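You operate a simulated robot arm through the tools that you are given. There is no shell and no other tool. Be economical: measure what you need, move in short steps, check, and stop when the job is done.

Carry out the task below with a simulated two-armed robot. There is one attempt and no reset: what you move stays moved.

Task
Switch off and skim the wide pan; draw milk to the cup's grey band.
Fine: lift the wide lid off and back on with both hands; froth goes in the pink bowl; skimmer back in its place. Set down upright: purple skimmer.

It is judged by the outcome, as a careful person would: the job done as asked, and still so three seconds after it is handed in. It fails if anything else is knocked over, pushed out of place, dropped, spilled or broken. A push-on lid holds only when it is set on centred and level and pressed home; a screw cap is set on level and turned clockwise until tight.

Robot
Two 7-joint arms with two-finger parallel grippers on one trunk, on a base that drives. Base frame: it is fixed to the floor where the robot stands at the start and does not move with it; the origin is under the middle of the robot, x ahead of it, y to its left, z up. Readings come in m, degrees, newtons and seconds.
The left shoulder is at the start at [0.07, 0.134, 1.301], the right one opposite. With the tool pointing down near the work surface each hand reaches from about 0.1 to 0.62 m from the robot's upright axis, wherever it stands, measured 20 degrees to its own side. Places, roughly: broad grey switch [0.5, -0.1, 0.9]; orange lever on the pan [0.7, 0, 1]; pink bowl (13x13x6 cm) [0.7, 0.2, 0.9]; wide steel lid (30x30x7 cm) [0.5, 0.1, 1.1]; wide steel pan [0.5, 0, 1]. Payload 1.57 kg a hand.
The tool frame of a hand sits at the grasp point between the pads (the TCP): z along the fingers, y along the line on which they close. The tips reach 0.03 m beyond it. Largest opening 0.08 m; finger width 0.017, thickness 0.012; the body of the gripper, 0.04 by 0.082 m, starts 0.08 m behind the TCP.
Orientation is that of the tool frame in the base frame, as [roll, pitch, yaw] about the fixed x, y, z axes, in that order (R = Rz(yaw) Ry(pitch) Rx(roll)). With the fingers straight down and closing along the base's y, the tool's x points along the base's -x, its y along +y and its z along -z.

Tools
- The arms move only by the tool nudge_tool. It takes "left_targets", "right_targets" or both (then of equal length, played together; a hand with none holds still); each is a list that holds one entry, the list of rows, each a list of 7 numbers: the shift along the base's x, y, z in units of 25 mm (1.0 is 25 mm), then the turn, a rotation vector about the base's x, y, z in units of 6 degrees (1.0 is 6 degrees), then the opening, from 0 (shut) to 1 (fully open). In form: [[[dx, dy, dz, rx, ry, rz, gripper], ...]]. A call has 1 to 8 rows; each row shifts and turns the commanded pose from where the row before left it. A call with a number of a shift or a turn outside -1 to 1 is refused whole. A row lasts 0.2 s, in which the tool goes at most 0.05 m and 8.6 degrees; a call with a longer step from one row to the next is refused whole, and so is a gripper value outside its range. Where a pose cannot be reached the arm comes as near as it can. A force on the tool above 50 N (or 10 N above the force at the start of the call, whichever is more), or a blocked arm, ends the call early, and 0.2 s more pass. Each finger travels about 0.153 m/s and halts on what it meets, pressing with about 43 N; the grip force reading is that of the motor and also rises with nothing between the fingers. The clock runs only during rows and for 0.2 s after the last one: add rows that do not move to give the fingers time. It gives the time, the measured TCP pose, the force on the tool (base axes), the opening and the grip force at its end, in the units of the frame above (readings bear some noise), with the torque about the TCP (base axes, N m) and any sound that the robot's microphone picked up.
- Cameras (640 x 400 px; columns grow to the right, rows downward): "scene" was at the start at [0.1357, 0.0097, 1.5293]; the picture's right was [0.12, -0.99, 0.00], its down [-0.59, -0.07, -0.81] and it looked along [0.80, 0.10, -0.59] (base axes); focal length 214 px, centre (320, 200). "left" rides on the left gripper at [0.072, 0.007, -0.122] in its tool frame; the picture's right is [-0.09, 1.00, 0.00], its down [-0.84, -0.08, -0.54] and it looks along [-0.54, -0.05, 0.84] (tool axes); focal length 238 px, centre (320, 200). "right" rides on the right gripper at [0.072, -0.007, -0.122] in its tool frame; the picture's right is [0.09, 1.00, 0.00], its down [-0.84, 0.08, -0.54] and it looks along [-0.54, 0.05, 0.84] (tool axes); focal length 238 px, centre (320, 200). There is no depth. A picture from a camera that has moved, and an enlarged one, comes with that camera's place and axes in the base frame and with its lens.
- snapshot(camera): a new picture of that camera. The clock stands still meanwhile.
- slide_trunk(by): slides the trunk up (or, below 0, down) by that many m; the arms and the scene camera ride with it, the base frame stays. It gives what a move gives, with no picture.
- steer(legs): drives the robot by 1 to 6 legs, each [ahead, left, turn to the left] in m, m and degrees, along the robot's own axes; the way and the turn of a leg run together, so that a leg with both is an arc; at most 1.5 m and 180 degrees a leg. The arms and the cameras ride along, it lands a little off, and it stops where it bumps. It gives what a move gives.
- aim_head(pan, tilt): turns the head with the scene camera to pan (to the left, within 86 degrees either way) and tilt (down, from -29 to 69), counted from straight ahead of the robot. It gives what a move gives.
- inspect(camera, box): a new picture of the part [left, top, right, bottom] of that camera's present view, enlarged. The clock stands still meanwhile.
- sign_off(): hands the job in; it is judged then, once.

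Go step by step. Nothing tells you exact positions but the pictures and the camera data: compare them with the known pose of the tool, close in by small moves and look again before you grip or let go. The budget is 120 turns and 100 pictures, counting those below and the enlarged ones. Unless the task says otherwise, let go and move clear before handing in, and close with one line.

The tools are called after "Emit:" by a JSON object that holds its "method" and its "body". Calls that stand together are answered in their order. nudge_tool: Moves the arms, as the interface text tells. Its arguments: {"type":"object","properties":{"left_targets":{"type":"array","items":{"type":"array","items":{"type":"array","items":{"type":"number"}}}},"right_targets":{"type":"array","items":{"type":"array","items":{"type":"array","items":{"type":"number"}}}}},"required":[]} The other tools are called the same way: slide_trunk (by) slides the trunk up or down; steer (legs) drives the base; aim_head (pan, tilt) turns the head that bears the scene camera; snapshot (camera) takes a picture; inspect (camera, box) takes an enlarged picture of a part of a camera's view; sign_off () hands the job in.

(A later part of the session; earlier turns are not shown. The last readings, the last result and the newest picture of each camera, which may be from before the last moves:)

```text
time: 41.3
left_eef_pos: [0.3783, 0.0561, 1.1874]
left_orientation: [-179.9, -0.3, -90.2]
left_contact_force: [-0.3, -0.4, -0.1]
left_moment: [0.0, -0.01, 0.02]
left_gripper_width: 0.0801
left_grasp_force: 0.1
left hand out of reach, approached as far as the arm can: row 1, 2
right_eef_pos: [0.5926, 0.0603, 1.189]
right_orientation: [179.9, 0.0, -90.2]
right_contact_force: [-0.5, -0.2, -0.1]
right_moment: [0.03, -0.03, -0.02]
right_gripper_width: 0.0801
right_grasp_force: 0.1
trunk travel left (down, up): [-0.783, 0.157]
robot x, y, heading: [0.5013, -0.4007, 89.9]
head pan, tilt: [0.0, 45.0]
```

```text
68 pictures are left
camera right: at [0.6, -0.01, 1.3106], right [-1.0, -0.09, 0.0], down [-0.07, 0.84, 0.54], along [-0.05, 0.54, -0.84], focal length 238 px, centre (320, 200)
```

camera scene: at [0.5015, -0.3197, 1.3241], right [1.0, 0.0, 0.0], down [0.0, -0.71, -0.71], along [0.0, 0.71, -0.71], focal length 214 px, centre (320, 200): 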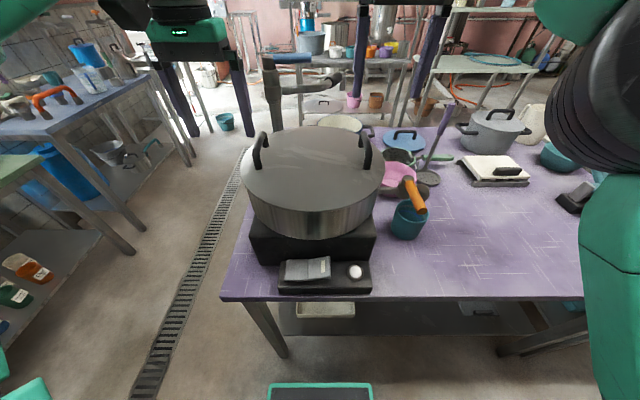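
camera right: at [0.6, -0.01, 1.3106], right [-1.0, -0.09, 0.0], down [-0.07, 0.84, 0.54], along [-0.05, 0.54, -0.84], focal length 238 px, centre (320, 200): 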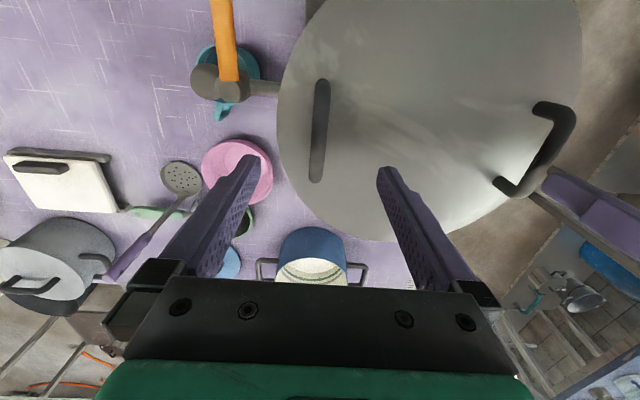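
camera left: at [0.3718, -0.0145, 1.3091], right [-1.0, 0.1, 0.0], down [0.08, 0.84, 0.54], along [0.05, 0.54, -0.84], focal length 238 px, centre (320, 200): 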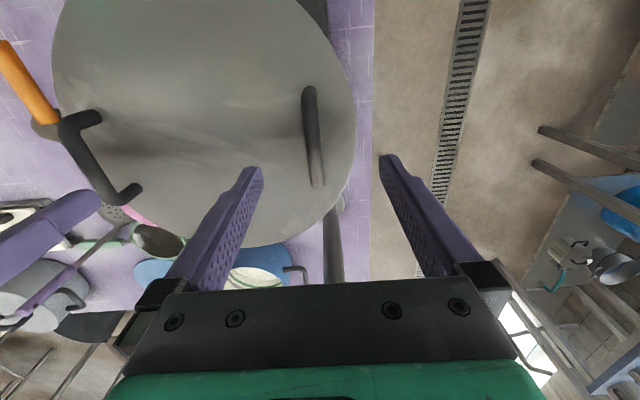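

Both handles sit between the fingers. I fine-align and go down to the bars.

Emit:
{"method": "nudge_tool", "body": {"left_targets": [[[0.2, -0.3, -0.6, 0, 0, 0, 1], [0, 0, -0.6, 0, 0, 0, 1], [0, 0, -0.6, 0, 0, 0, 1], [0, 0, -0.6, 0, 0, 0, 1], [0, 0, -0.5, 0, 0, 0, 1], [0, 0, 0, 0, 0, 0, 1]]], "right_targets": [[[0.06, -0.45, -0.6, 0, 0, 0, 1], [0, 0, -0.6, 0, 0, 0, 1], [0, 0, -0.6, 0, 0, 0, 1], [0, 0, -0.6, 0, 0, 0, 1], [0, 0, -0.6, 0, 0, 0, 1], [0, 0, 0, 0, 0, 0, 1]]]}}

Emit:
{"method": "snapshot", "body": {"camera": "scene"}}

Emit:
{"method": "inspect", "body": {"camera": "left", "box": [240, 60, 420, 260]}}

```text
time: 42.7
left_eef_pos: [0.383, 0.0482, 1.1144]
left_orientation: [-180.0, -0.3, -90.2]
left_contact_force: [-0.5, -0.2, 0.1]
left_moment: [-0.02, 0.0, -0.03]
left_gripper_width: 0.08
left_grasp_force: 0.1
right_eef_pos: [0.5944, 0.0498, 1.1141]
right_orientation: [179.8, 0.1, -90.2]
right_contact_force: [1.9, -0.6, -1.0]
right_moment: [0.01, 0.02, 0.0]
right_gripper_width: 0.0798
right_grasp_force: 0.1
trunk travel left (down, up): [-0.783, 0.157]
robot x, y, heading: [0.4993, -0.4027, 90.0]
head pan, tilt: [0.0, 45.0]
```

```text
67 pictures are left
camera scene: at [0.5017, -0.2714, 1.4243], right [1.0, 0.0, 0.0], down [0.0, -0.71, -0.71], along [0.0, 0.71, -0.71], focal length 214 px, centre (320, 200)
```

scene: 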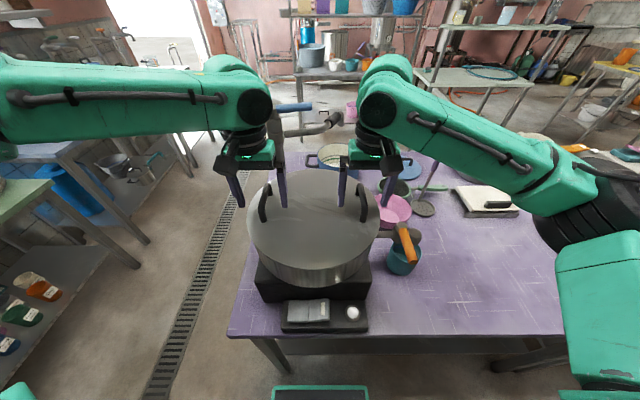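

```text
2.00 times, centred on (330, 160) of left
camera zoom: at [0.3759, -0.0224, 1.2365], right [-1.0, 0.1, 0.0], down [0.08, 0.84, 0.54], along [0.05, 0.54, -0.84], focal length 477 px, centre (300, 280)
```

zoom: 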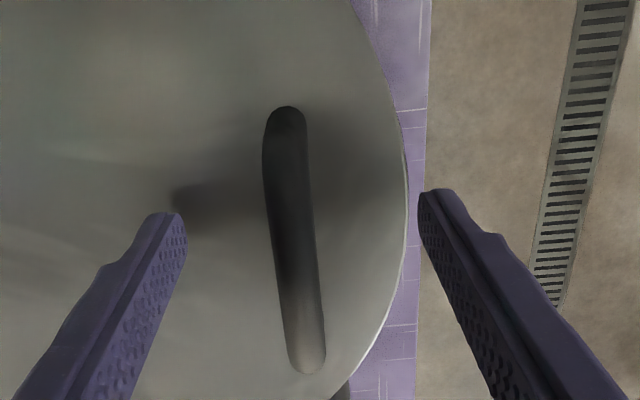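

The bars lie between the pads at grasp height; I close both grippers.

Emit:
{"method": "nudge_tool", "body": {"left_targets": [[[0, 0, 0, 0, 0, 0, 0], [0, 0, 0, 0, 0, 0, 0], [0, 0, 0, 0, 0, 0, 0], [0, 0, 0, 0, 0, 0, 0]]], "right_targets": [[[0, 0, 0, 0, 0, 0, 0], [0, 0, 0, 0, 0, 0, 0], [0, 0, 0, 0, 0, 0, 0], [0, 0, 0, 0, 0, 0, 0]]]}}

```text
time: 43.7
left_eef_pos: [0.3843, 0.0482, 1.115]
left_orientation: [179.9, -0.3, -90.3]
left_contact_force: [15.6, -0.6, 0.0]
left_moment: [-0.16, -0.14, 0.05]
left_gripper_width: 0.0136
left_grasp_force: 30.2
right_eef_pos: [0.5937, 0.0499, 1.114]
right_orientation: [179.8, 0.2, -90.1]
right_contact_force: [-15.9, 0.9, 0.0]
right_moment: [0.14, 0.14, -0.07]
right_gripper_width: 0.0136
right_grasp_force: 29.9
trunk travel left (down, up): [-0.783, 0.157]
robot x, y, heading: [0.502, -0.4015, 89.8]
head pan, tilt: [0.0, 45.0]
```

Both bars are held (13.6 mm). I lift slowly together.

Emit:
{"method": "nudge_tool", "body": {"left_targets": [[[0, 0, 0.2, 0, 0, 0, 0], [0, 0, 0.2, 0, 0, 0, 0], [0, 0, 0.3, 0, 0, 0, 0], [0, 0, 0.3, 0, 0, 0, 0], [0, 0, 0.4, 0, 0, 0, 0], [0, 0, 0.4, 0, 0, 0, 0], [0, 0, 0.4, 0, 0, 0, 0], [0, 0, 0.4, 0, 0, 0, 0]]], "right_targets": [[[0, 0, 0.2, 0, 0, 0, 0], [0, 0, 0.2, 0, 0, 0, 0], [0, 0, 0.3, 0, 0, 0, 0], [0, 0, 0.3, 0, 0, 0, 0], [0, 0, 0.4, 0, 0, 0, 0], [0, 0, 0.4, 0, 0, 0, 0], [0, 0, 0.4, 0, 0, 0, 0], [0, 0, 0.4, 0, 0, 0, 0]]]}}

Emit:
{"method": "snapshot", "body": {"camera": "scene"}}

```text
time: 45.5
left_eef_pos: [0.3829, 0.0503, 1.1798]
left_orientation: [-179.9, -0.3, -90.3]
left_contact_force: [19.5, 0.1, -3.1]
left_moment: [-0.09, -0.2, 0.01]
left_gripper_width: 0.0137
left_grasp_force: 29.7
right_eef_pos: [0.594, 0.0507, 1.1777]
right_orientation: [179.8, 0.0, -90.2]
right_contact_force: [-20.5, 0.8, -2.3]
right_moment: [0.06, 0.21, -0.05]
right_gripper_width: 0.0139
right_grasp_force: 30.2
trunk travel left (down, up): [-0.783, 0.157]
robot x, y, heading: [0.5046, -0.4048, 89.8]
head pan, tilt: [0.0, 45.0]
```

```text
65 pictures are left
camera scene: at [0.5017, -0.2708, 1.4242], right [1.0, 0.0, 0.0], down [0.0, -0.71, -0.71], along [0.0, 0.71, -0.71], focal length 214 px, centre (320, 200)
```

scene: 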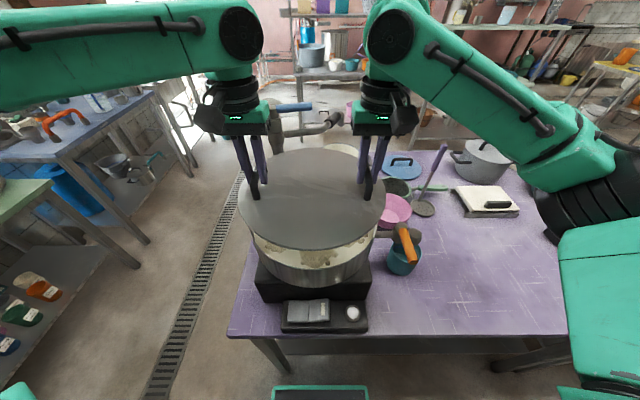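

The lid is off, light, and held by both hands. I'll carry it over the free table patch around (1.0, 0.01), raising the trunk a little and driving sideways.

Emit:
{"method": "slide_trunk", "body": {"by": 0.05}}

Emit:
{"method": "steer", "body": {"legs": [[-0.04, -0.25, 0], [0, -0.26, 0]]}}

Emit:
{"method": "snapshot", "body": {"camera": "scene"}}

```text
time: 46.4
left_eef_pos: [0.3834, 0.0514, 1.2295]
left_orientation: [179.9, -0.5, -90.3]
left_contact_force: [21.6, -0.3, -3.0]
left_moment: [0.01, -0.19, 0.05]
left_gripper_width: 0.0133
left_grasp_force: 29.7
right_eef_pos: [0.5931, 0.0517, 1.2291]
right_orientation: [179.7, 0.0, -90.3]
right_contact_force: [-21.0, -0.7, -2.3]
right_moment: [-0.09, 0.22, 0.01]
right_gripper_width: 0.0134
right_grasp_force: 30.3
trunk travel left (down, up): [-0.833, 0.107]
robot x, y, heading: [0.5004, -0.4021, 90.1]
head pan, tilt: [0.0, 45.0]
```

```text
time: 49.7
left_eef_pos: [0.8864, 0.0096, 1.2287]
left_orientation: [-179.8, -0.3, -90.3]
left_contact_force: [20.5, 0.3, -2.8]
left_moment: [0.0, -0.2, 0.02]
left_gripper_width: 0.0137
left_grasp_force: 31.0
right_eef_pos: [1.0974, 0.0098, 1.2286]
right_orientation: [179.9, 0.1, -90.2]
right_contact_force: [-21.7, 0.2, -2.1]
right_moment: [-0.04, 0.21, -0.02]
right_gripper_width: 0.0136
right_grasp_force: 29.7
trunk travel left (down, up): [-0.833, 0.107]
robot x, y, heading: [1.0085, -0.4416, 89.9]
head pan, tilt: [0.0, 45.0]
```

```text
64 pictures are left
camera scene: at [1.0042, -0.3116, 1.4741], right [1.0, 0.0, 0.0], down [0.0, -0.71, -0.71], along [0.0, 0.71, -0.71], focal length 214 px, centre (320, 200)
```

scene: 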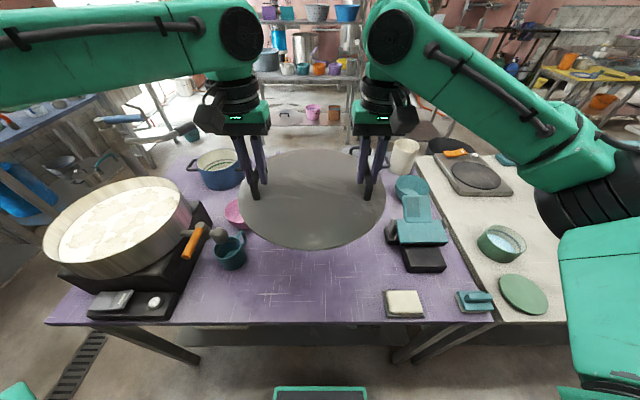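

The lid hangs over free table (clear of the white pad, the press and the cup). I lower with the trunk part-way first.

Emit:
{"method": "slide_trunk", "body": {"by": -0.15}}

Emit:
{"method": "snapshot", "body": {"camera": "scene"}}

```text
time: 51.4
left_eef_pos: [0.8891, 0.0093, 1.08]
left_orientation: [179.9, -0.2, -90.2]
left_contact_force: [2.5, 0.1, -1.9]
left_moment: [-0.01, -0.04, 0.02]
left_gripper_width: 0.0135
left_grasp_force: 30.2
right_eef_pos: [1.0984, 0.0095, 1.0794]
right_orientation: [179.8, 0.1, -90.2]
right_contact_force: [-2.2, 0.1, -3.1]
right_moment: [-0.02, 0.04, -0.09]
right_gripper_width: 0.0133
right_grasp_force: 30.4
trunk travel left (down, up): [-0.683, 0.257]
robot x, y, heading: [1.0063, -0.4426, 89.8]
head pan, tilt: [0.0, 45.0]
```

```text
63 pictures are left
camera scene: at [1.0069, -0.3118, 1.3242], right [1.0, 0.0, 0.0], down [0.0, -0.71, -0.71], along [0.0, 0.71, -0.71], focal length 214 px, centre (320, 200)
```

scene: 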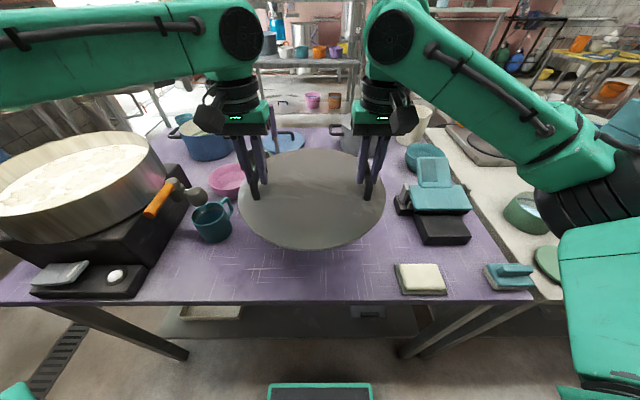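

Clear around. I lower the lid with the arms.

Emit:
{"method": "nudge_tool", "body": {"left_targets": [[[0, 0, -0.7, 0, 0, 0, 0], [0, 0, -0.7, 0, 0, 0, 0], [0, 0, -0.7, 0, 0, 0, 0], [0, 0, -0.7, 0, 0, 0, 0], [0, 0, -0.7, 0, 0, 0, 0], [0, 0, -0.6, 0, 0, 0, 0], [0, 0, -0.4, 0, 0, 0, 0], [0, 0, -0.3, 0, 0, 0, 0]]], "right_targets": [[[0, 0, -0.7, 0, 0, 0, 0], [0, 0, -0.7, 0, 0, 0, 0], [0, 0, -0.7, 0, 0, 0, 0], [0, 0, -0.7, 0, 0, 0, 0], [0, 0, -0.7, 0, 0, 0, 0], [0, 0, -0.6, 0, 0, 0, 0], [0, 0, -0.4, 0, 0, 0, 0], [0, 0, -0.3, 0, 0, 0, 0]]]}}

Emit:
{"method": "snapshot", "body": {"camera": "scene"}}

```text
time: 53.2
left_eef_pos: [0.889, 0.0088, 0.9597]
left_orientation: [180.0, -0.3, -90.2]
left_contact_force: [6.6, 0.7, -2.0]
left_moment: [-0.06, -0.12, 0.01]
left_gripper_width: 0.0134
left_grasp_force: 30.3
right_eef_pos: [1.0986, 0.0099, 0.9594]
right_orientation: [179.8, 0.1, -90.3]
right_contact_force: [-7.8, 0.6, -3.2]
right_moment: [0.02, 0.03, -0.02]
right_gripper_width: 0.0135
right_grasp_force: 30.3
trunk travel left (down, up): [-0.683, 0.257]
robot x, y, heading: [1.0083, -0.442, 90.0]
head pan, tilt: [0.0, 45.0]
```

```text
62 pictures are left
camera scene: at [1.007, -0.3114, 1.3241], right [1.0, 0.0, 0.0], down [0.0, -0.71, -0.71], along [0.0, 0.71, -0.71], focal length 214 px, centre (320, 200)
```

scene: 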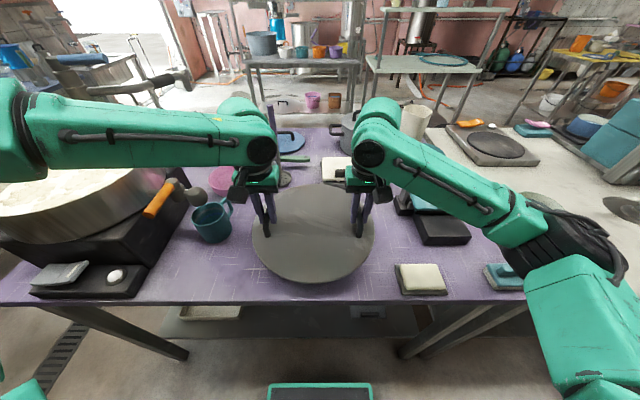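

About 3 cm to go and everything clear; I continue in fine steps.

Emit:
{"method": "nudge_tool", "body": {"left_targets": [[[0, 0, -0.3, 0, 0, 0, 0], [0, 0, -0.25, 0, 0, 0, 0], [0, 0, -0.2, 0, 0, 0, 0], [0, 0, -0.15, 0, 0, 0, 0], [0, 0, -0.1, 0, 0, 0, 0], [0, 0, -0.1, 0, 0, 0, 0]]], "right_targets": [[[0, 0, -0.3, 0, 0, 0, 0], [0, 0, -0.25, 0, 0, 0, 0], [0, 0, -0.2, 0, 0, 0, 0], [0, 0, -0.15, 0, 0, 0, 0], [0, 0, -0.1, 0, 0, 0, 0], [0, 0, -0.1, 0, 0, 0, 0]]]}}

```text
time: 54.6
left_eef_pos: [0.888, 0.009, 0.9313]
left_orientation: [-180.0, -0.3, -90.3]
left_contact_force: [7.8, -0.1, -3.1]
left_moment: [0.05, -0.14, 0.04]
left_gripper_width: 0.0135
left_grasp_force: 29.5
right_eef_pos: [1.0987, 0.0101, 0.9316]
right_orientation: [179.8, 0.2, -90.2]
right_contact_force: [-7.3, -0.9, -3.3]
right_moment: [-0.09, 0.0, -0.02]
right_gripper_width: 0.0137
right_grasp_force: 30.1
trunk travel left (down, up): [-0.683, 0.257]
robot x, y, heading: [1.0078, -0.4448, 89.5]
head pan, tilt: [0.0, 45.0]
```

Emit:
{"method": "nudge_tool", "body": {"left_targets": [[[0, 0, -0.1, 0, 0, 0, 0], [0, 0, -0.1, 0, 0, 0, 0], [0, 0, -0.1, 0, 0, 0, 0], [0, 0, -0.1, 0, 0, 0, 0]]], "right_targets": [[[0, 0, -0.1, 0, 0, 0, 0], [0, 0, -0.1, 0, 0, 0, 0], [0, 0, -0.1, 0, 0, 0, 0], [0, 0, -0.1, 0, 0, 0, 0]]]}}

Emit:
{"method": "inspect", "body": {"camera": "scene", "box": [200, 150, 480, 310]}}

```text
time: 55.6
left_eef_pos: [0.8889, 0.009, 0.9226]
left_orientation: [-179.9, -0.3, -90.3]
left_contact_force: [9.4, 1.5, -2.6]
left_moment: [-0.17, -0.11, 0.11]
left_gripper_width: 0.0135
left_grasp_force: 29.9
right_eef_pos: [1.0989, 0.0097, 0.9198]
right_orientation: [179.7, 0.2, -90.2]
right_contact_force: [-10.6, -0.7, -3.1]
right_moment: [0.11, 0.09, 0.04]
right_gripper_width: 0.0136
right_grasp_force: 30.5
trunk travel left (down, up): [-0.683, 0.257]
robot x, y, heading: [1.0071, -0.4432, 89.9]
head pan, tilt: [0.0, 45.0]
```

```text
2.29 times, centred on (340, 230) of scene
camera zoom: at [1.007, -0.3116, 1.3241], right [1.0, 0.0, 0.0], down [0.0, -0.71, -0.71], along [0.0, 0.71, -0.71], focal length 490 px, centre (274, 131)
```

zoom: 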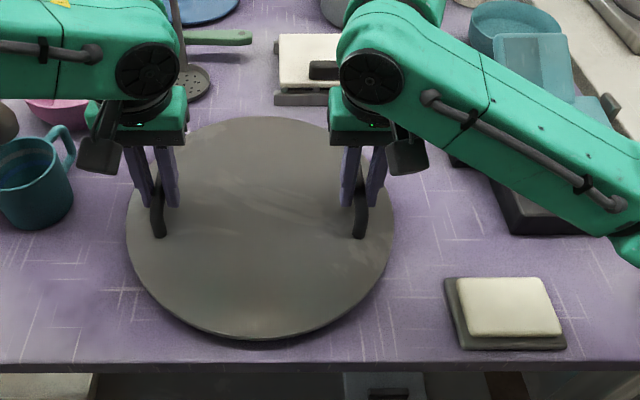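

The lid is just above the table; a few more millimetres.

Emit:
{"method": "nudge_tool", "body": {"left_targets": [[[0, 0, -0.1, 0, 0, 0, 0], [0, 0, -0.1, 0, 0, 0, 0], [0, 0, -0.1, 0, 0, 0, 0], [0, 0, -0.1, 0, 0, 0, 0], [0, 0, -0.1, 0, 0, 0, 0], [0, 0, -0.1, 0, 0, 0, 0]]], "right_targets": [[[0, 0, -0.1, 0, 0, 0, 0], [0, 0, -0.1, 0, 0, 0, 0], [0, 0, -0.1, 0, 0, 0, 0], [0, 0, -0.1, 0, 0, 0, 0], [0, 0, -0.1, 0, 0, 0, 0], [0, 0, -0.1, 0, 0, 0, 0]]]}}

```text
time: 57.0
left_eef_pos: [0.8871, 0.0061, 0.9113]
left_orientation: [-179.9, 0.2, -90.3]
left_contact_force: [5.1, 4.9, 23.9]
left_moment: [0.1, -0.02, -0.01]
left_gripper_width: 0.0139
left_grasp_force: 30.1
right_eef_pos: [1.0983, 0.0076, 0.9094]
right_orientation: [179.7, 0.5, -90.2]
right_contact_force: [-7.3, 6.0, 24.3]
right_moment: [0.14, 0.1, -0.04]
right_gripper_width: 0.0137
right_grasp_force: 30.4
trunk travel left (down, up): [-0.683, 0.257]
robot x, y, heading: [1.0089, -0.4451, 89.7]
head pan, tilt: [0.0, 45.0]
```

The lid is down (≈24 N each). I open both hands and rise straight up.

Emit:
{"method": "nudge_tool", "body": {"left_targets": [[[0, 0, 0.1, 0, 0, 0, 1], [0, 0, 0, 0, 0, 0, 1], [0, 0, 0, 0, 0, 0, 1], [0, 0, 0.5, 0, 0, 0, 1], [0, 0, 0.9, 0, 0, 0, 1], [0, 0, 0.9, 0, 0, 0, 1], [0, 0, 0.9, 0, 0, 0, 1], [0, 0, 0.9, 0, 0, 0, 1]]], "right_targets": [[[0, 0, 0.1, 0, 0, 0, 1], [0, 0, 0, 0, 0, 0, 1], [0, 0, 0, 0, 0, 0, 1], [0, 0, 0.5, 0, 0, 0, 1], [0, 0, 0.9, 0, 0, 0, 1], [0, 0, 0.9, 0, 0, 0, 1], [0, 0, 0.9, 0, 0, 0, 1], [0, 0, 0.9, 0, 0, 0, 1]]]}}

Emit:
{"method": "nudge_tool", "body": {"left_targets": [[[0, 0, 0.9, 0, 0, 0, 1], [0, -0.5, 0.9, 0, 0, 0, 1], [0, -0.5, 0.9, 0, 0, 0, 1], [0, -0.5, 0.9, 0, 0, 0, 1], [0, -0.5, 0.9, 0, 0, 0, 1]]], "right_targets": [[[0, 0, 0.9, 0, 0, 0, 1], [0, -0.5, 0.9, 0, 0, 0, 1], [0, -0.5, 0.9, 0, 0, 0, 1], [0, -0.5, 0.9, 0, 0, 0, 1], [0, -0.5, 0.9, 0, 0, 0, 1]]]}}

Emit:
{"method": "snapshot", "body": {"camera": "scene"}}

```text
time: 58.8
left_eef_pos: [0.8885, 0.0069, 1.0133]
left_orientation: [180.0, -0.4, -90.4]
left_contact_force: [-1.0, -0.8, 0.0]
left_moment: [-0.01, -0.01, 0.0]
left_gripper_width: 0.0798
left_grasp_force: 0.2
right_eef_pos: [1.0986, 0.0084, 1.0125]
right_orientation: [179.8, 0.1, -90.2]
right_contact_force: [0.3, 0.3, -0.3]
right_moment: [0.04, 0.04, -0.01]
right_gripper_width: 0.0799
right_grasp_force: 0.1
trunk travel left (down, up): [-0.683, 0.257]
robot x, y, heading: [1.0123, -0.4448, 89.8]
head pan, tilt: [0.0, 45.0]
```

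```text
time: 60.0
left_eef_pos: [0.8893, -0.0447, 1.1261]
left_orientation: [179.9, -0.2, -90.2]
left_contact_force: [0.2, 0.2, 0.5]
left_moment: [0.02, 0.01, -0.01]
left_gripper_width: 0.08
left_grasp_force: 0.0
right_eef_pos: [1.0987, -0.0434, 1.1243]
right_orientation: [179.7, 0.2, -90.2]
right_contact_force: [-0.7, -0.2, 0.7]
right_moment: [0.02, -0.01, 0.01]
right_gripper_width: 0.0802
right_grasp_force: 0.2
trunk travel left (down, up): [-0.683, 0.257]
robot x, y, heading: [1.0097, -0.4417, 89.7]
head pan, tilt: [0.0, 45.0]
```

```text
60 pictures are left
camera scene: at [1.007, -0.315, 1.3245], right [1.0, 0.0, 0.0], down [0.0, -0.71, -0.71], along [0.0, 0.71, -0.71], focal length 214 px, centre (320, 200)
```

scene: 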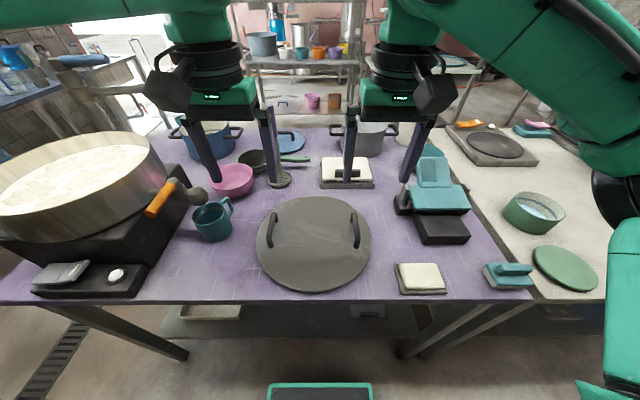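

The lid rests flat. I raise the trunk, go left toward the pan/bowl area, and look down to see how much room there is at the table edge.

Emit:
{"method": "slide_trunk", "body": {"by": 0.12}}

Emit:
{"method": "steer", "body": {"legs": [[0, 0.3, 0]]}}

Emit:
{"method": "aim_head", "body": {"pan": 0, "tilt": 69}}

Emit:
{"method": "snapshot", "body": {"camera": "scene"}}

```text
time: 61.5
left_eef_pos: [0.8883, -0.0416, 1.2457]
left_orientation: [-180.0, -0.3, -90.3]
left_contact_force: [0.3, 0.5, 0.5]
left_moment: [0.0, 0.03, -0.03]
left_gripper_width: 0.0799
left_grasp_force: 0.0
right_eef_pos: [1.099, -0.0397, 1.2427]
right_orientation: [179.9, 0.1, -90.2]
right_contact_force: [-0.6, -0.8, 0.3]
right_moment: [-0.01, 0.03, 0.01]
right_gripper_width: 0.0801
right_grasp_force: 0.0
trunk travel left (down, up): [-0.803, 0.137]
robot x, y, heading: [1.0062, -0.4427, 89.9]
head pan, tilt: [0.0, 45.0]
```

```text
time: 63.6
left_eef_pos: [0.5916, -0.0413, 1.246]
left_orientation: [180.0, -0.3, -90.3]
left_contact_force: [-0.2, -0.7, 0.0]
left_moment: [-0.02, -0.02, -0.01]
left_gripper_width: 0.08
left_grasp_force: 0.1
right_eef_pos: [0.8011, -0.0397, 1.2439]
right_orientation: [179.7, 0.1, -90.3]
right_contact_force: [0.6, 0.0, 0.4]
right_moment: [0.02, 0.04, 0.02]
right_gripper_width: 0.0802
right_grasp_force: 0.0
trunk travel left (down, up): [-0.803, 0.137]
robot x, y, heading: [0.7095, -0.4396, 89.8]
head pan, tilt: [0.0, 45.0]
```

```text
time: 64.5
left_eef_pos: [0.5894, -0.0395, 1.2464]
left_orientation: [180.0, -0.2, -90.4]
left_contact_force: [-0.6, -0.2, -0.1]
left_moment: [0.02, -0.01, 0.01]
left_gripper_width: 0.0801
left_grasp_force: 0.2
right_eef_pos: [0.799, -0.0396, 1.2438]
right_orientation: [179.8, 0.1, -90.3]
right_contact_force: [0.5, 0.2, -0.2]
right_moment: [-0.01, -0.02, 0.02]
right_gripper_width: 0.0802
right_grasp_force: 0.1
trunk travel left (down, up): [-0.803, 0.137]
robot x, y, heading: [0.7096, -0.4404, 89.8]
head pan, tilt: [0.0, 68.8]
```

```text
59 pictures are left
camera scene: at [0.7065, -0.3369, 1.4154], right [1.0, 0.0, 0.0], down [0.0, -0.93, -0.36], along [0.0, 0.36, -0.93], focal length 214 px, centre (320, 200)
```

scene: 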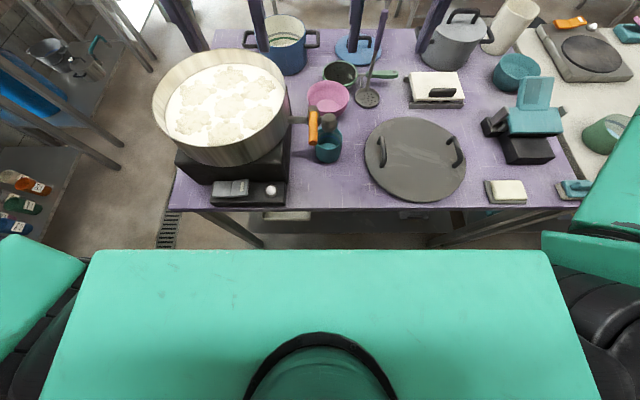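

The skimmer's handle is nearly vertical from (0.866, 0.245, 0.87) to its top (0.861, 0.273, 1.09). I look closely at the froth, the skimmer and the cup.

Emit:
{"method": "inspect", "body": {"camera": "scene", "box": [140, 30, 300, 190]}}

Emit:
{"method": "inspect", "body": {"camera": "scene", "box": [290, 0, 410, 170]}}

Emit:
{"method": "snapshot", "body": {"camera": "right"}}

```text
2.50 times, centred on (220, 110) of scene
camera zoom: at [0.7065, -0.3369, 1.4154], right [1.0, 0.0, 0.0], down [0.0, -0.93, -0.36], along [0.0, 0.36, -0.93], focal length 536 px, centre (570, 425)
```

zoom: 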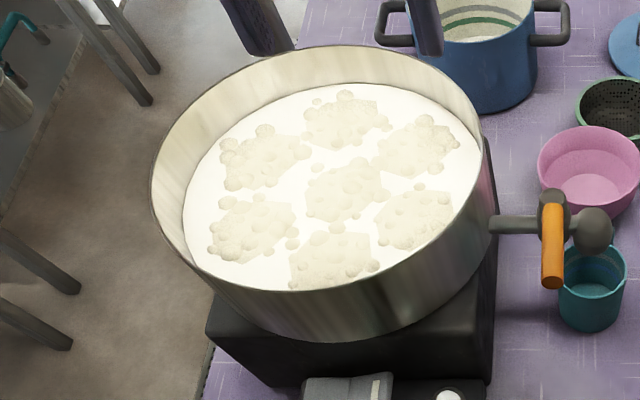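

```text
2.35 times, centred on (350, 85) of scene
camera zoom: at [0.7065, -0.3369, 1.4154], right [1.0, 0.0, 0.0], down [0.0, -0.93, -0.36], along [0.0, 0.36, -0.93], focal length 505 px, centre (249, 471)
```

zoom: 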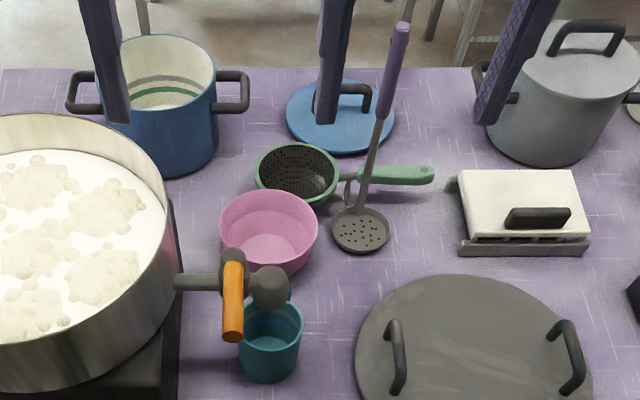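

```text
56 pictures are left
camera right: at [0.8055, -0.1109, 1.3654], right [-1.0, -0.09, 0.0], down [-0.07, 0.84, 0.54], along [-0.05, 0.54, -0.84], focal length 238 px, centre (320, 200)
```

right: 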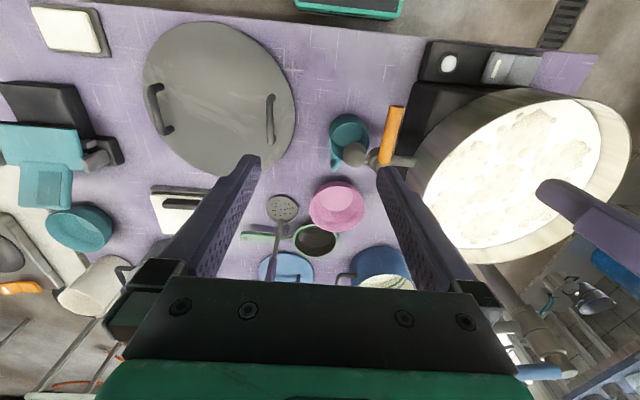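

There are seven froth patches on the milk. I drive 5 cm forward and bring the right hand, tilted 30° forward, toward the skimmer handle while the left hand withdraws.

Emit:
{"method": "steer", "body": {"legs": [[0.05, 0, 0]]}}

Emit:
{"method": "nudge_tool", "body": {"right_targets": [[[0.31, 0.8, 0, 0.7, 0, 0, 1], [0.31, 0.8, 0, 0.7, 0, 0, 1], [0.31, 0.8, 0, 0.7, 0, 0, 1], [0.31, 0.8, 0, 0.7, 0, 0, 1], [0.31, 0.8, 0, 0.7, 0, 0, 1], [0.31, 0.8, 0, 0.7, 0, 0, 1], [0.31, 0.8, 0, 0.7, 0, 0, 1], [0.31, 0.8, 0, 0.1, 0, 0, 1]]], "left_targets": [[[-0.3, -0.9, 0, 0, 0, 0, 1], [-0.3, -0.9, 0, 0, 0, 0, 1], [-0.3, -0.9, 0, 0, 0, 0, 1], [-0.3, -0.9, 0, 0, 0, 0, 1], [-0.3, -0.9, 0, 0, 0, 0, 1], [-0.3, -0.9, 0, 0, 0, 0, 1], [-0.3, -0.9, 0, 0, 0, 0, 1], [0, 0, 0, 0, 0, 0, 1]]]}}

Emit:
{"method": "snapshot", "body": {"camera": "scene"}}

Emit:
{"method": "snapshot", "body": {"camera": "right"}}

```text
time: 65.4
left_eef_pos: [0.5901, -0.0002, 1.2487]
left_orientation: [180.0, 0.3, -90.4]
left_contact_force: [0.1, 0.2, -0.2]
left_moment: [0.06, 0.01, -0.01]
left_gripper_width: 0.0799
left_grasp_force: 0.1
right_eef_pos: [0.7997, 0.0005, 1.2467]
right_orientation: [179.7, 0.6, -90.3]
right_contact_force: [-1.0, -1.0, -0.5]
right_moment: [0.09, 0.0, -0.02]
right_gripper_width: 0.0801
right_grasp_force: 0.1
trunk travel left (down, up): [-0.803, 0.137]
robot x, y, heading: [0.7066, -0.3933, 89.8]
head pan, tilt: [0.0, 68.8]
```

```text
time: 67.2
left_eef_pos: [0.537, -0.1486, 1.2463]
left_orientation: [-180.0, -0.3, -90.4]
left_contact_force: [0.2, 0.4, 0.3]
left_moment: [0.0, 0.04, 0.0]
left_gripper_width: 0.0801
left_grasp_force: 0.1
right_eef_pos: [0.8626, 0.1707, 1.2452]
right_orientation: [179.6, 30.3, -90.4]
right_contact_force: [0.2, 0.1, -0.3]
right_moment: [0.04, -0.02, 0.04]
right_gripper_width: 0.08
right_grasp_force: 0.1
trunk travel left (down, up): [-0.803, 0.137]
robot x, y, heading: [0.7114, -0.3926, 89.6]
head pan, tilt: [0.0, 68.8]
```

```text
55 pictures are left
camera scene: at [0.7075, -0.2869, 1.4153], right [1.0, 0.0, 0.0], down [0.0, -0.93, -0.36], along [0.0, 0.36, -0.93], focal length 214 px, centre (320, 200)
```

scene: 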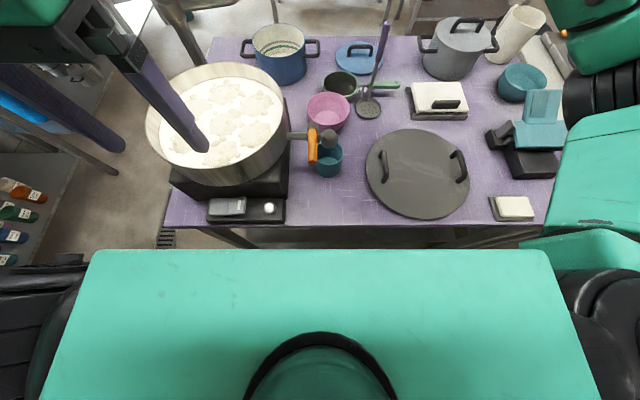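

```text
54 pictures are left
camera right: at [0.8684, 0.0476, 1.3124], right [-1.0, -0.08, -0.04], down [-0.07, 0.45, 0.89], along [-0.05, 0.89, -0.45], focal length 238 px, centre (320, 200)
```

right: 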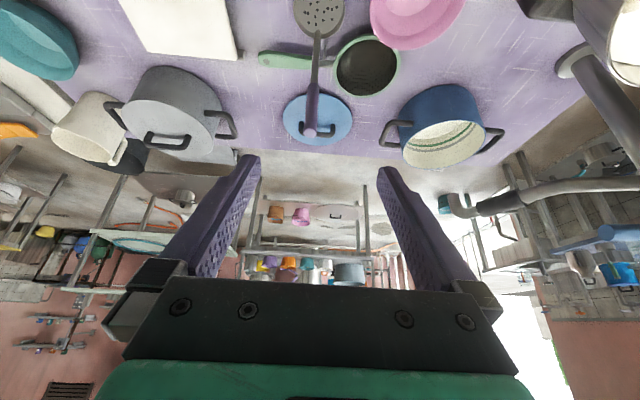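

The skimmer is centred between the fingers. I close in along the tool direction and stop around the purple grip.

Emit:
{"method": "nudge_tool", "body": {"right_targets": [[[0.1, 0.4, -0.9, 0, 0, 0, 1], [0.1, 0.4, -0.9, 0, 0, 0, 1], [0.02, 0.4, -0.9, 0, 0, 0, 1], [0, 0.45, -0.95, 0, 0, 0, 1], [0, 0.5, -0.87, 0, 0, 0, 1], [0, 0.5, -0.87, 0, 0, 0, 1], [0, 0.5, -0.87, 0, 0, 0, 1], [0, 0, 0, 0, 0, 0, 1]]]}}

Emit:
{"method": "snapshot", "body": {"camera": "right"}}

Emit:
{"method": "inspect", "body": {"camera": "scene", "box": [300, 10, 440, 150]}}

```text
time: 69.0
left_eef_pos: [0.5362, -0.1491, 1.2463]
left_orientation: [-180.0, -0.2, -90.4]
left_contact_force: [0.6, -0.6, 0.0]
left_moment: [0.0, 0.01, -0.01]
left_gripper_width: 0.08
left_grasp_force: 0.1
right_eef_pos: [0.8679, 0.2486, 1.0863]
right_orientation: [179.6, 30.0, -90.3]
right_contact_force: [-1.1, -0.6, -0.4]
right_moment: [0.01, 0.02, -0.04]
right_gripper_width: 0.0803
right_grasp_force: 0.0
trunk travel left (down, up): [-0.803, 0.137]
robot x, y, heading: [0.7109, -0.3906, 89.6]
head pan, tilt: [0.0, 68.8]
```

```text
53 pictures are left
camera right: at [0.8741, 0.1258, 1.1555], right [-1.0, -0.08, -0.04], down [-0.07, 0.45, 0.89], along [-0.05, 0.89, -0.46], focal length 238 px, centre (320, 200)
```

right: 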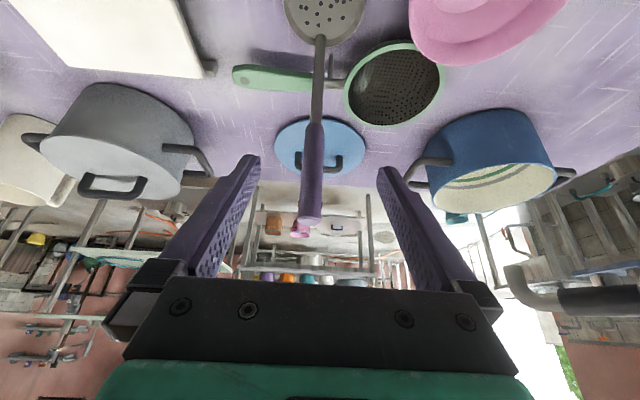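

```text
2.86 times, centred on (370, 80) of scene
camera zoom: at [0.7074, -0.2882, 1.4154], right [1.0, 0.0, 0.0], down [0.0, -0.93, -0.36], along [0.0, 0.36, -0.93], focal length 613 px, centre (177, 543)
```

zoom: 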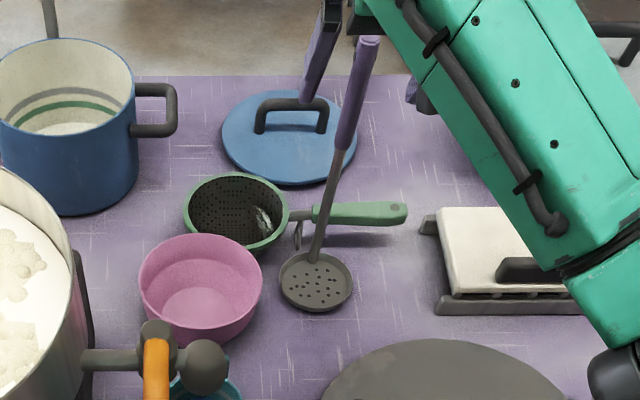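

I go the last bit to the grip and close.

Emit:
{"method": "nudge_tool", "body": {"right_targets": [[[0.02, 0.4, -0.5, 0, 0, 0, 1], [0, 0.4, -0.5, 0, 0, 0, 1], [0, 0.4, -0.45, 0, 0, 0, 1], [0, 0, 0, 0, 0, 0, 1]]]}}

Emit:
{"method": "snapshot", "body": {"camera": "right"}}

```text
time: 70.0
left_eef_pos: [0.5374, -0.1486, 1.2475]
left_orientation: [179.9, -0.1, -90.4]
left_contact_force: [-0.1, -1.3, -0.3]
left_moment: [0.01, -0.05, 0.01]
left_gripper_width: 0.08
left_grasp_force: 0.0
right_eef_pos: [0.8676, 0.2771, 1.0504]
right_orientation: [179.6, 30.2, -90.2]
right_contact_force: [0.2, -0.1, 0.0]
right_moment: [0.0, -0.01, 0.0]
right_gripper_width: 0.0798
right_grasp_force: 0.1
trunk travel left (down, up): [-0.803, 0.137]
robot x, y, heading: [0.7089, -0.3966, 89.8]
head pan, tilt: [0.0, 68.8]
```

```text
51 pictures are left
camera right: at [0.8744, 0.1553, 1.1194], right [-1.0, -0.08, -0.04], down [-0.07, 0.45, 0.89], along [-0.05, 0.89, -0.46], focal length 238 px, centre (320, 200)
```

right: 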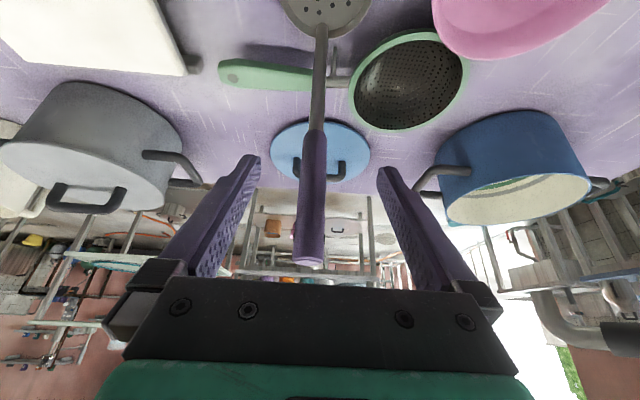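

The purple grip is between the pads; I close the right hand.

Emit:
{"method": "nudge_tool", "body": {"right_targets": [[[0, 0, 0, 0, 0, 0, 0], [0, 0, 0, 0, 0, 0, 0], [0, 0, 0, 0, 0, 0, 0], [0, 0, 0, 0, 0, 0, 0]]]}}

Emit:
{"method": "inspect", "body": {"camera": "scene", "box": [300, 10, 440, 150]}}

```text
time: 71.0
left_eef_pos: [0.5368, -0.1487, 1.2458]
left_orientation: [-180.0, -0.3, -90.4]
left_contact_force: [-0.2, -0.4, 0.6]
left_moment: [-0.02, -0.02, -0.02]
left_gripper_width: 0.0803
left_grasp_force: 0.1
right_eef_pos: [0.8675, 0.2776, 1.0502]
right_orientation: [179.6, 30.1, -90.2]
right_contact_force: [-1.2, 0.7, -0.3]
right_moment: [0.03, 0.01, 0.0]
right_gripper_width: 0.017
right_grasp_force: 32.3
trunk travel left (down, up): [-0.803, 0.137]
robot x, y, heading: [0.7061, -0.3907, 89.6]
head pan, tilt: [0.0, 68.8]
```

```text
2.86 times, centred on (370, 80) of scene
camera zoom: at [0.7074, -0.2876, 1.4154], right [1.0, 0.0, 0.0], down [0.0, -0.93, -0.36], along [0.0, 0.36, -0.93], focal length 613 px, centre (177, 543)
```

zoom: 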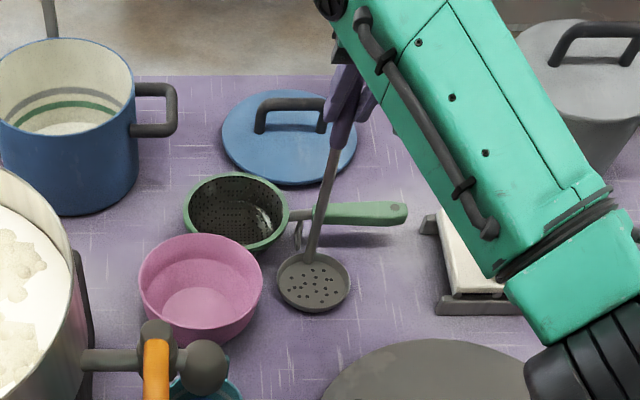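

The skimmer is held (17 mm grip). Its disc lies about (-0.005, -0.04, -0.17) from the grasp point. I raise the trunk, then the arm, to clear the pan rim (z≈1.06).

Emit:
{"method": "slide_trunk", "body": {"by": 0.12}}

Emit:
{"method": "nudge_tool", "body": {"right_targets": [[[0, -0.5, 0.7, 0, 0, 0, 0], [0, -0.5, 0.7, 0, 0, 0, 0], [-0.5, -0.5, 0.7, 0, 0, 0, 0], [-0.8, -0.5, 0.7, 0, 0, 0, 0], [-0.8, -0.5, 0.7, 0, 0, 0, 0], [-0.8, -0.5, 0.7, 0, 0, 0, 0], [-0.8, -0.3, 0.3, 0, 0, 0, 0], [-0.8, -0.3, 0, 0, 0, 0, 0]]]}}

Emit:
{"method": "aim_head", "body": {"pan": 10, "tilt": 50}}

Emit:
{"method": "snapshot", "body": {"camera": "scene"}}

```text
time: 72.5
left_eef_pos: [0.5366, -0.1491, 1.3661]
left_orientation: [-180.0, -0.2, -90.3]
left_contact_force: [0.3, -1.0, -0.4]
left_moment: [0.0, -0.02, 0.03]
left_gripper_width: 0.0802
left_grasp_force: 0.0
right_eef_pos: [0.8667, 0.2768, 1.1709]
right_orientation: [179.6, 30.1, -90.3]
right_contact_force: [-0.5, -0.5, -1.2]
right_moment: [0.02, 0.02, 0.04]
right_gripper_width: 0.017
right_grasp_force: 31.7
trunk travel left (down, up): [-0.923, 0.017]
robot x, y, heading: [0.7106, -0.3937, 89.8]
head pan, tilt: [0.0, 68.8]
```

```text
time: 74.3
left_eef_pos: [0.5361, -0.1481, 1.367]
left_orientation: [-179.9, -0.3, -90.4]
left_contact_force: [-0.3, -0.6, 0.2]
left_moment: [0.02, 0.02, 0.02]
left_gripper_width: 0.0801
left_grasp_force: 0.0
right_eef_pos: [0.7547, 0.1867, 1.284]
right_orientation: [179.7, 30.0, -90.3]
right_contact_force: [-0.6, 0.2, -2.0]
right_moment: [0.02, -0.02, -0.01]
right_gripper_width: 0.0173
right_grasp_force: 32.6
trunk travel left (down, up): [-0.923, 0.017]
robot x, y, heading: [0.7123, -0.3933, 90.0]
head pan, tilt: [0.0, 68.8]
```

```text
time: 75.1
left_eef_pos: [0.5363, -0.1486, 1.3663]
left_orientation: [-180.0, -0.4, -90.5]
left_contact_force: [-0.6, 0.9, -0.8]
left_moment: [-0.01, 0.0, -0.02]
left_gripper_width: 0.0798
left_grasp_force: 0.2
right_eef_pos: [0.7554, 0.1878, 1.2821]
right_orientation: [179.6, 30.1, -90.4]
right_contact_force: [-1.1, 1.0, -0.8]
right_moment: [0.05, -0.03, 0.01]
right_gripper_width: 0.0172
right_grasp_force: 32.8
trunk travel left (down, up): [-0.923, 0.017]
robot x, y, heading: [0.7113, -0.3952, 90.0]
head pan, tilt: [10.0, 50.0]
```

```text
49 pictures are left
camera scene: at [0.694, -0.2677, 1.5573], right [0.99, 0.17, 0.0], down [0.13, -0.76, -0.64], along [-0.11, 0.63, -0.77], focal length 214 px, centre (320, 200)
```

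scene: 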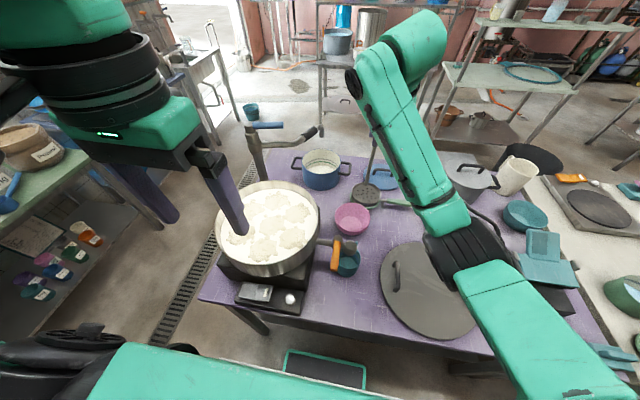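

The skimmer follows as predicted. I move the left hand out of the way and carry the disc over the right-front froth patch (0.567, 0.012).

Emit:
{"method": "nudge_tool", "body": {"right_targets": [[[-0.91, -0.69, 0, 0, 0, 0, 0], [-0.91, -0.69, 0, 0, 0, 0, 0], [-0.91, -0.69, 0, 0, 0, 0, 0], [-0.91, -0.69, 0, 0, 0, 0, 0], [-0.91, -0.69, 0, 0, 0, 0, 0], [-0.91, -0.69, 0, 0, 0, 0, 0], [-0.91, -0.69, 0, 0, 0, 0, 0], [-0.91, -0.67, 0, 0, 0, 0, 0]]], "left_targets": [[[-0.9, -0.6, 0, 0, 0, 0, 1], [-0.9, -0.6, 0, 0, 0, 0, 1], [-0.9, -0.6, 0, 0, 0, 0, 1], [-0.9, -0.6, 0, 0, 0, 0, 1], [-0.9, -0.6, 0, 0, 0, 0, 1], [-0.9, -0.6, 0, 0, 0, 0, 1], [-0.9, -0.6, 0, 0, 0, 0, 1], [-0.9, 0, 0, 0, 0, 0, 1]]]}}

Emit:
{"method": "inspect", "body": {"camera": "scene", "box": [190, 140, 400, 290]}}

```text
time: 76.9
left_eef_pos: [0.3542, -0.2521, 1.3662]
left_orientation: [-179.9, -0.2, -90.5]
left_contact_force: [-0.6, -0.2, 0.3]
left_moment: [0.0, -0.02, 0.02]
left_gripper_width: 0.0801
left_grasp_force: 0.0
right_eef_pos: [0.5699, 0.0499, 1.2843]
right_orientation: [179.7, 30.1, -90.3]
right_contact_force: [-0.5, -0.9, -1.5]
right_moment: [0.02, 0.02, -0.04]
right_gripper_width: 0.0175
right_grasp_force: 32.7
trunk travel left (down, up): [-0.923, 0.017]
robot x, y, heading: [0.7044, -0.3953, 89.4]
head pan, tilt: [10.0, 50.0]
```

```text
2.67 times, centred on (295, 215) of scene
camera zoom: at [0.6909, -0.2687, 1.5574], right [0.99, 0.17, 0.0], down [0.13, -0.75, -0.64], along [-0.11, 0.63, -0.77], focal length 572 px, centre (387, 160)
```

zoom: 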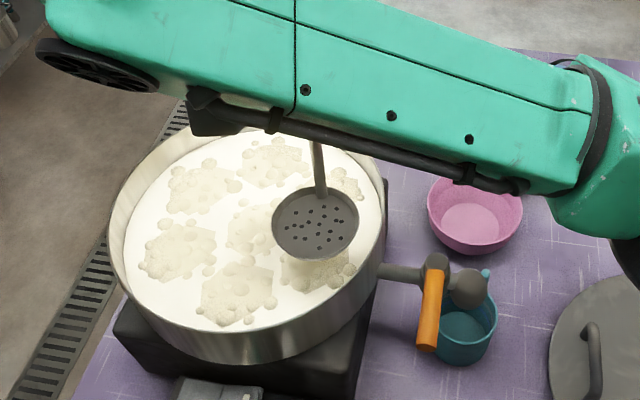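

The disc hangs over the patch. I lower it about 2 cm under the froth, then draw it forward slightly and lift.

Emit:
{"method": "nudge_tool", "body": {"right_targets": [[[0, 0, -0.8, 0, 0, 0, 0], [0, 0, -0.8, 0, 0, 0, 0], [0, 0, -0.8, 0, 0, 0, 0], [0, 0, -0.8, 0, 0, 0, 0], [0, 0, -0.8, 0, 0, 0, 0], [0, 0, -0.2, 0, 0, 0, 0], [0, 0, 0, 0, 0, 0, 0]]]}}

Emit:
{"method": "inspect", "body": {"camera": "scene", "box": [190, 140, 400, 290]}}

Emit:
{"method": "nudge_tool", "body": {"right_targets": [[[0, 0, 0.3, 0, 0, 0, 0], [0, 0, 0.4, 0, 0, 0, 0], [0, 0, 0.5, 0, 0, 0, 0], [0, 0, 0.7, 0, 0, 0, 0], [0, 0, 0.8, 0, 0, 0, 0], [0, 0, 0.8, 0, 0, 0, 0], [0, 0, 0.7, 0, 0, 0, 0]]]}}

Emit:
{"method": "inspect", "body": {"camera": "scene", "box": [190, 140, 400, 290]}}

```text
time: 78.5
left_eef_pos: [0.3577, -0.2546, 1.3665]
left_orientation: [-179.9, -0.2, -90.4]
left_contact_force: [-0.3, -0.2, -0.1]
left_moment: [-0.02, 0.03, 0.02]
left_gripper_width: 0.08
left_grasp_force: 0.0
right_eef_pos: [0.5717, 0.0507, 1.182]
right_orientation: [179.3, 30.5, -90.5]
right_contact_force: [-1.5, 2.9, 17.2]
right_moment: [0.67, -0.21, 0.03]
right_gripper_width: 0.0174
right_grasp_force: 32.2
trunk travel left (down, up): [-0.923, 0.017]
robot x, y, heading: [0.7118, -0.3936, 89.7]
head pan, tilt: [10.0, 50.0]
```

```text
2.67 times, centred on (295, 215) of scene
camera zoom: at [0.6942, -0.2699, 1.5578], right [0.99, 0.17, 0.0], down [0.13, -0.75, -0.64], along [-0.11, 0.63, -0.77], focal length 572 px, centre (387, 160)
```

zoom: 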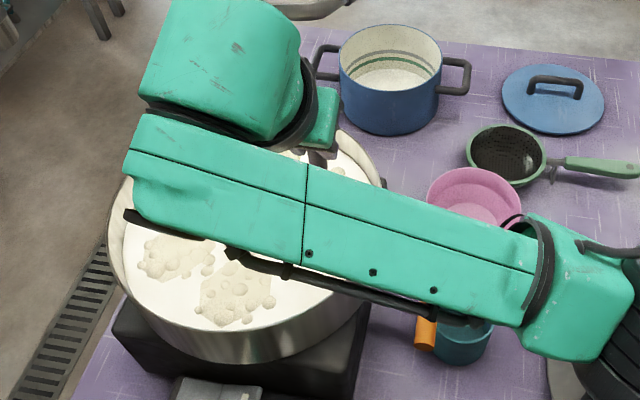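

```text
time: 80.1
left_eef_pos: [0.3574, -0.2513, 1.3658]
left_orientation: [-180.0, -0.3, -90.4]
left_contact_force: [-0.5, 0.2, -0.2]
left_moment: [-0.01, -0.02, -0.03]
left_gripper_width: 0.08
left_grasp_force: 0.2
right_eef_pos: [0.5716, 0.0508, 1.2833]
right_orientation: [179.6, 30.1, -90.4]
right_contact_force: [0.4, 0.0, -2.4]
right_moment: [0.07, 0.01, -0.02]
right_gripper_width: 0.017
right_grasp_force: 31.6
trunk travel left (down, up): [-0.923, 0.017]
robot x, y, heading: [0.708, -0.3951, 89.8]
head pan, tilt: [10.0, 50.0]
```

```text
2.67 times, centred on (295, 215) of scene
camera zoom: at [0.6938, -0.2679, 1.5573], right [0.99, 0.17, 0.0], down [0.13, -0.76, -0.64], along [-0.11, 0.63, -0.77], focal length 572 px, centre (387, 160)
```

zoom: 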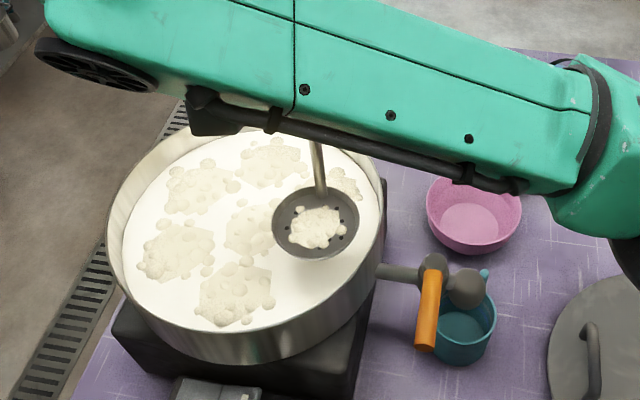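

The whole patch came up on the skimmer. I carry it over the pink bowl at (0.733, 0.206).

Emit:
{"method": "nudge_tool", "body": {"right_targets": [[[0.6, 0.7, 0, 0, 0, 0, 0], [0.85, 1, 0, 0, 0, 0, 0], [0.9, 1, 0, 0, 0, 0, 0], [0.9, 1, 0, 0, 0, 0, 0], [0.9, 1, 0, 0, 0, 0, 0], [0.9, 1, 0, 0, 0, 0, 0], [0.85, 1, 0, 0, 0, 0, 0], [0.75, 1, 0, 0, 0, 0, 0]]]}}

Emit:
{"method": "nudge_tool", "body": {"right_targets": [[[0, 0, -0.8, 0, 0, 0, 0], [0, 0, -0.8, 0, 0, 0, 0], [0, 0, -0.8, 0, 0, 0, 0], [0, 0, -0.8, 0, 0, 0, 0], [0, 0, -0.8, 0, 0, 0, 0], [0, 0, -0.5, 0, 0, 0, 0], [0, 0, 0, 0, 0, 0, 0]]]}}

Emit:
{"method": "inspect", "body": {"camera": "scene", "box": [260, 140, 470, 290]}}

```text
time: 81.9
left_eef_pos: [0.3569, -0.2507, 1.3667]
left_orientation: [180.0, -0.3, -90.4]
left_contact_force: [0.0, -0.5, -0.1]
left_moment: [-0.01, -0.01, -0.03]
left_gripper_width: 0.0802
left_grasp_force: 0.0
right_eef_pos: [0.7398, 0.2425, 1.2827]
right_orientation: [179.6, 30.1, -90.3]
right_contact_force: [0.5, -0.4, -0.8]
right_moment: [0.02, -0.01, 0.02]
right_gripper_width: 0.0171
right_grasp_force: 32.7
trunk travel left (down, up): [-0.923, 0.017]
robot x, y, heading: [0.7083, -0.3924, 90.0]
head pan, tilt: [10.0, 50.0]
```

```text
time: 83.5
left_eef_pos: [0.3579, -0.252, 1.3664]
left_orientation: [-179.9, -0.4, -90.3]
left_contact_force: [0.2, -0.1, 0.2]
left_moment: [0.0, 0.01, -0.01]
left_gripper_width: 0.0803
left_grasp_force: 0.2
right_eef_pos: [0.739, 0.2423, 1.1703]
right_orientation: [179.6, 30.2, -90.4]
right_contact_force: [-0.1, 0.2, -1.7]
right_moment: [0.0, 0.03, 0.01]
right_gripper_width: 0.0173
right_grasp_force: 32.3
trunk travel left (down, up): [-0.923, 0.017]
robot x, y, heading: [0.7109, -0.3946, 89.7]
head pan, tilt: [10.0, 50.0]
```

```text
2.67 times, centred on (365, 215) of scene
camera zoom: at [0.6939, -0.2678, 1.5573], right [0.99, 0.17, 0.0], down [0.13, -0.76, -0.64], along [-0.11, 0.63, -0.77], focal length 572 px, centre (200, 160)
```

zoom: 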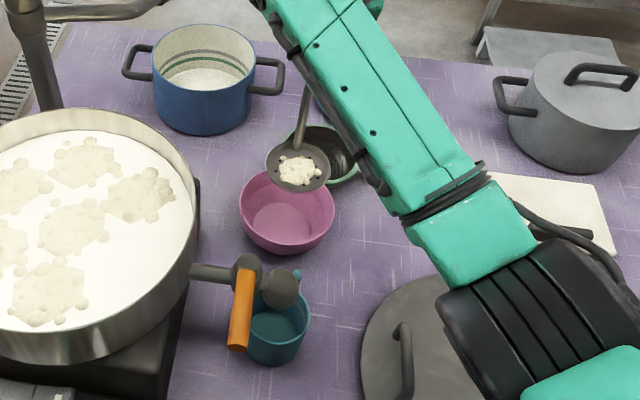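

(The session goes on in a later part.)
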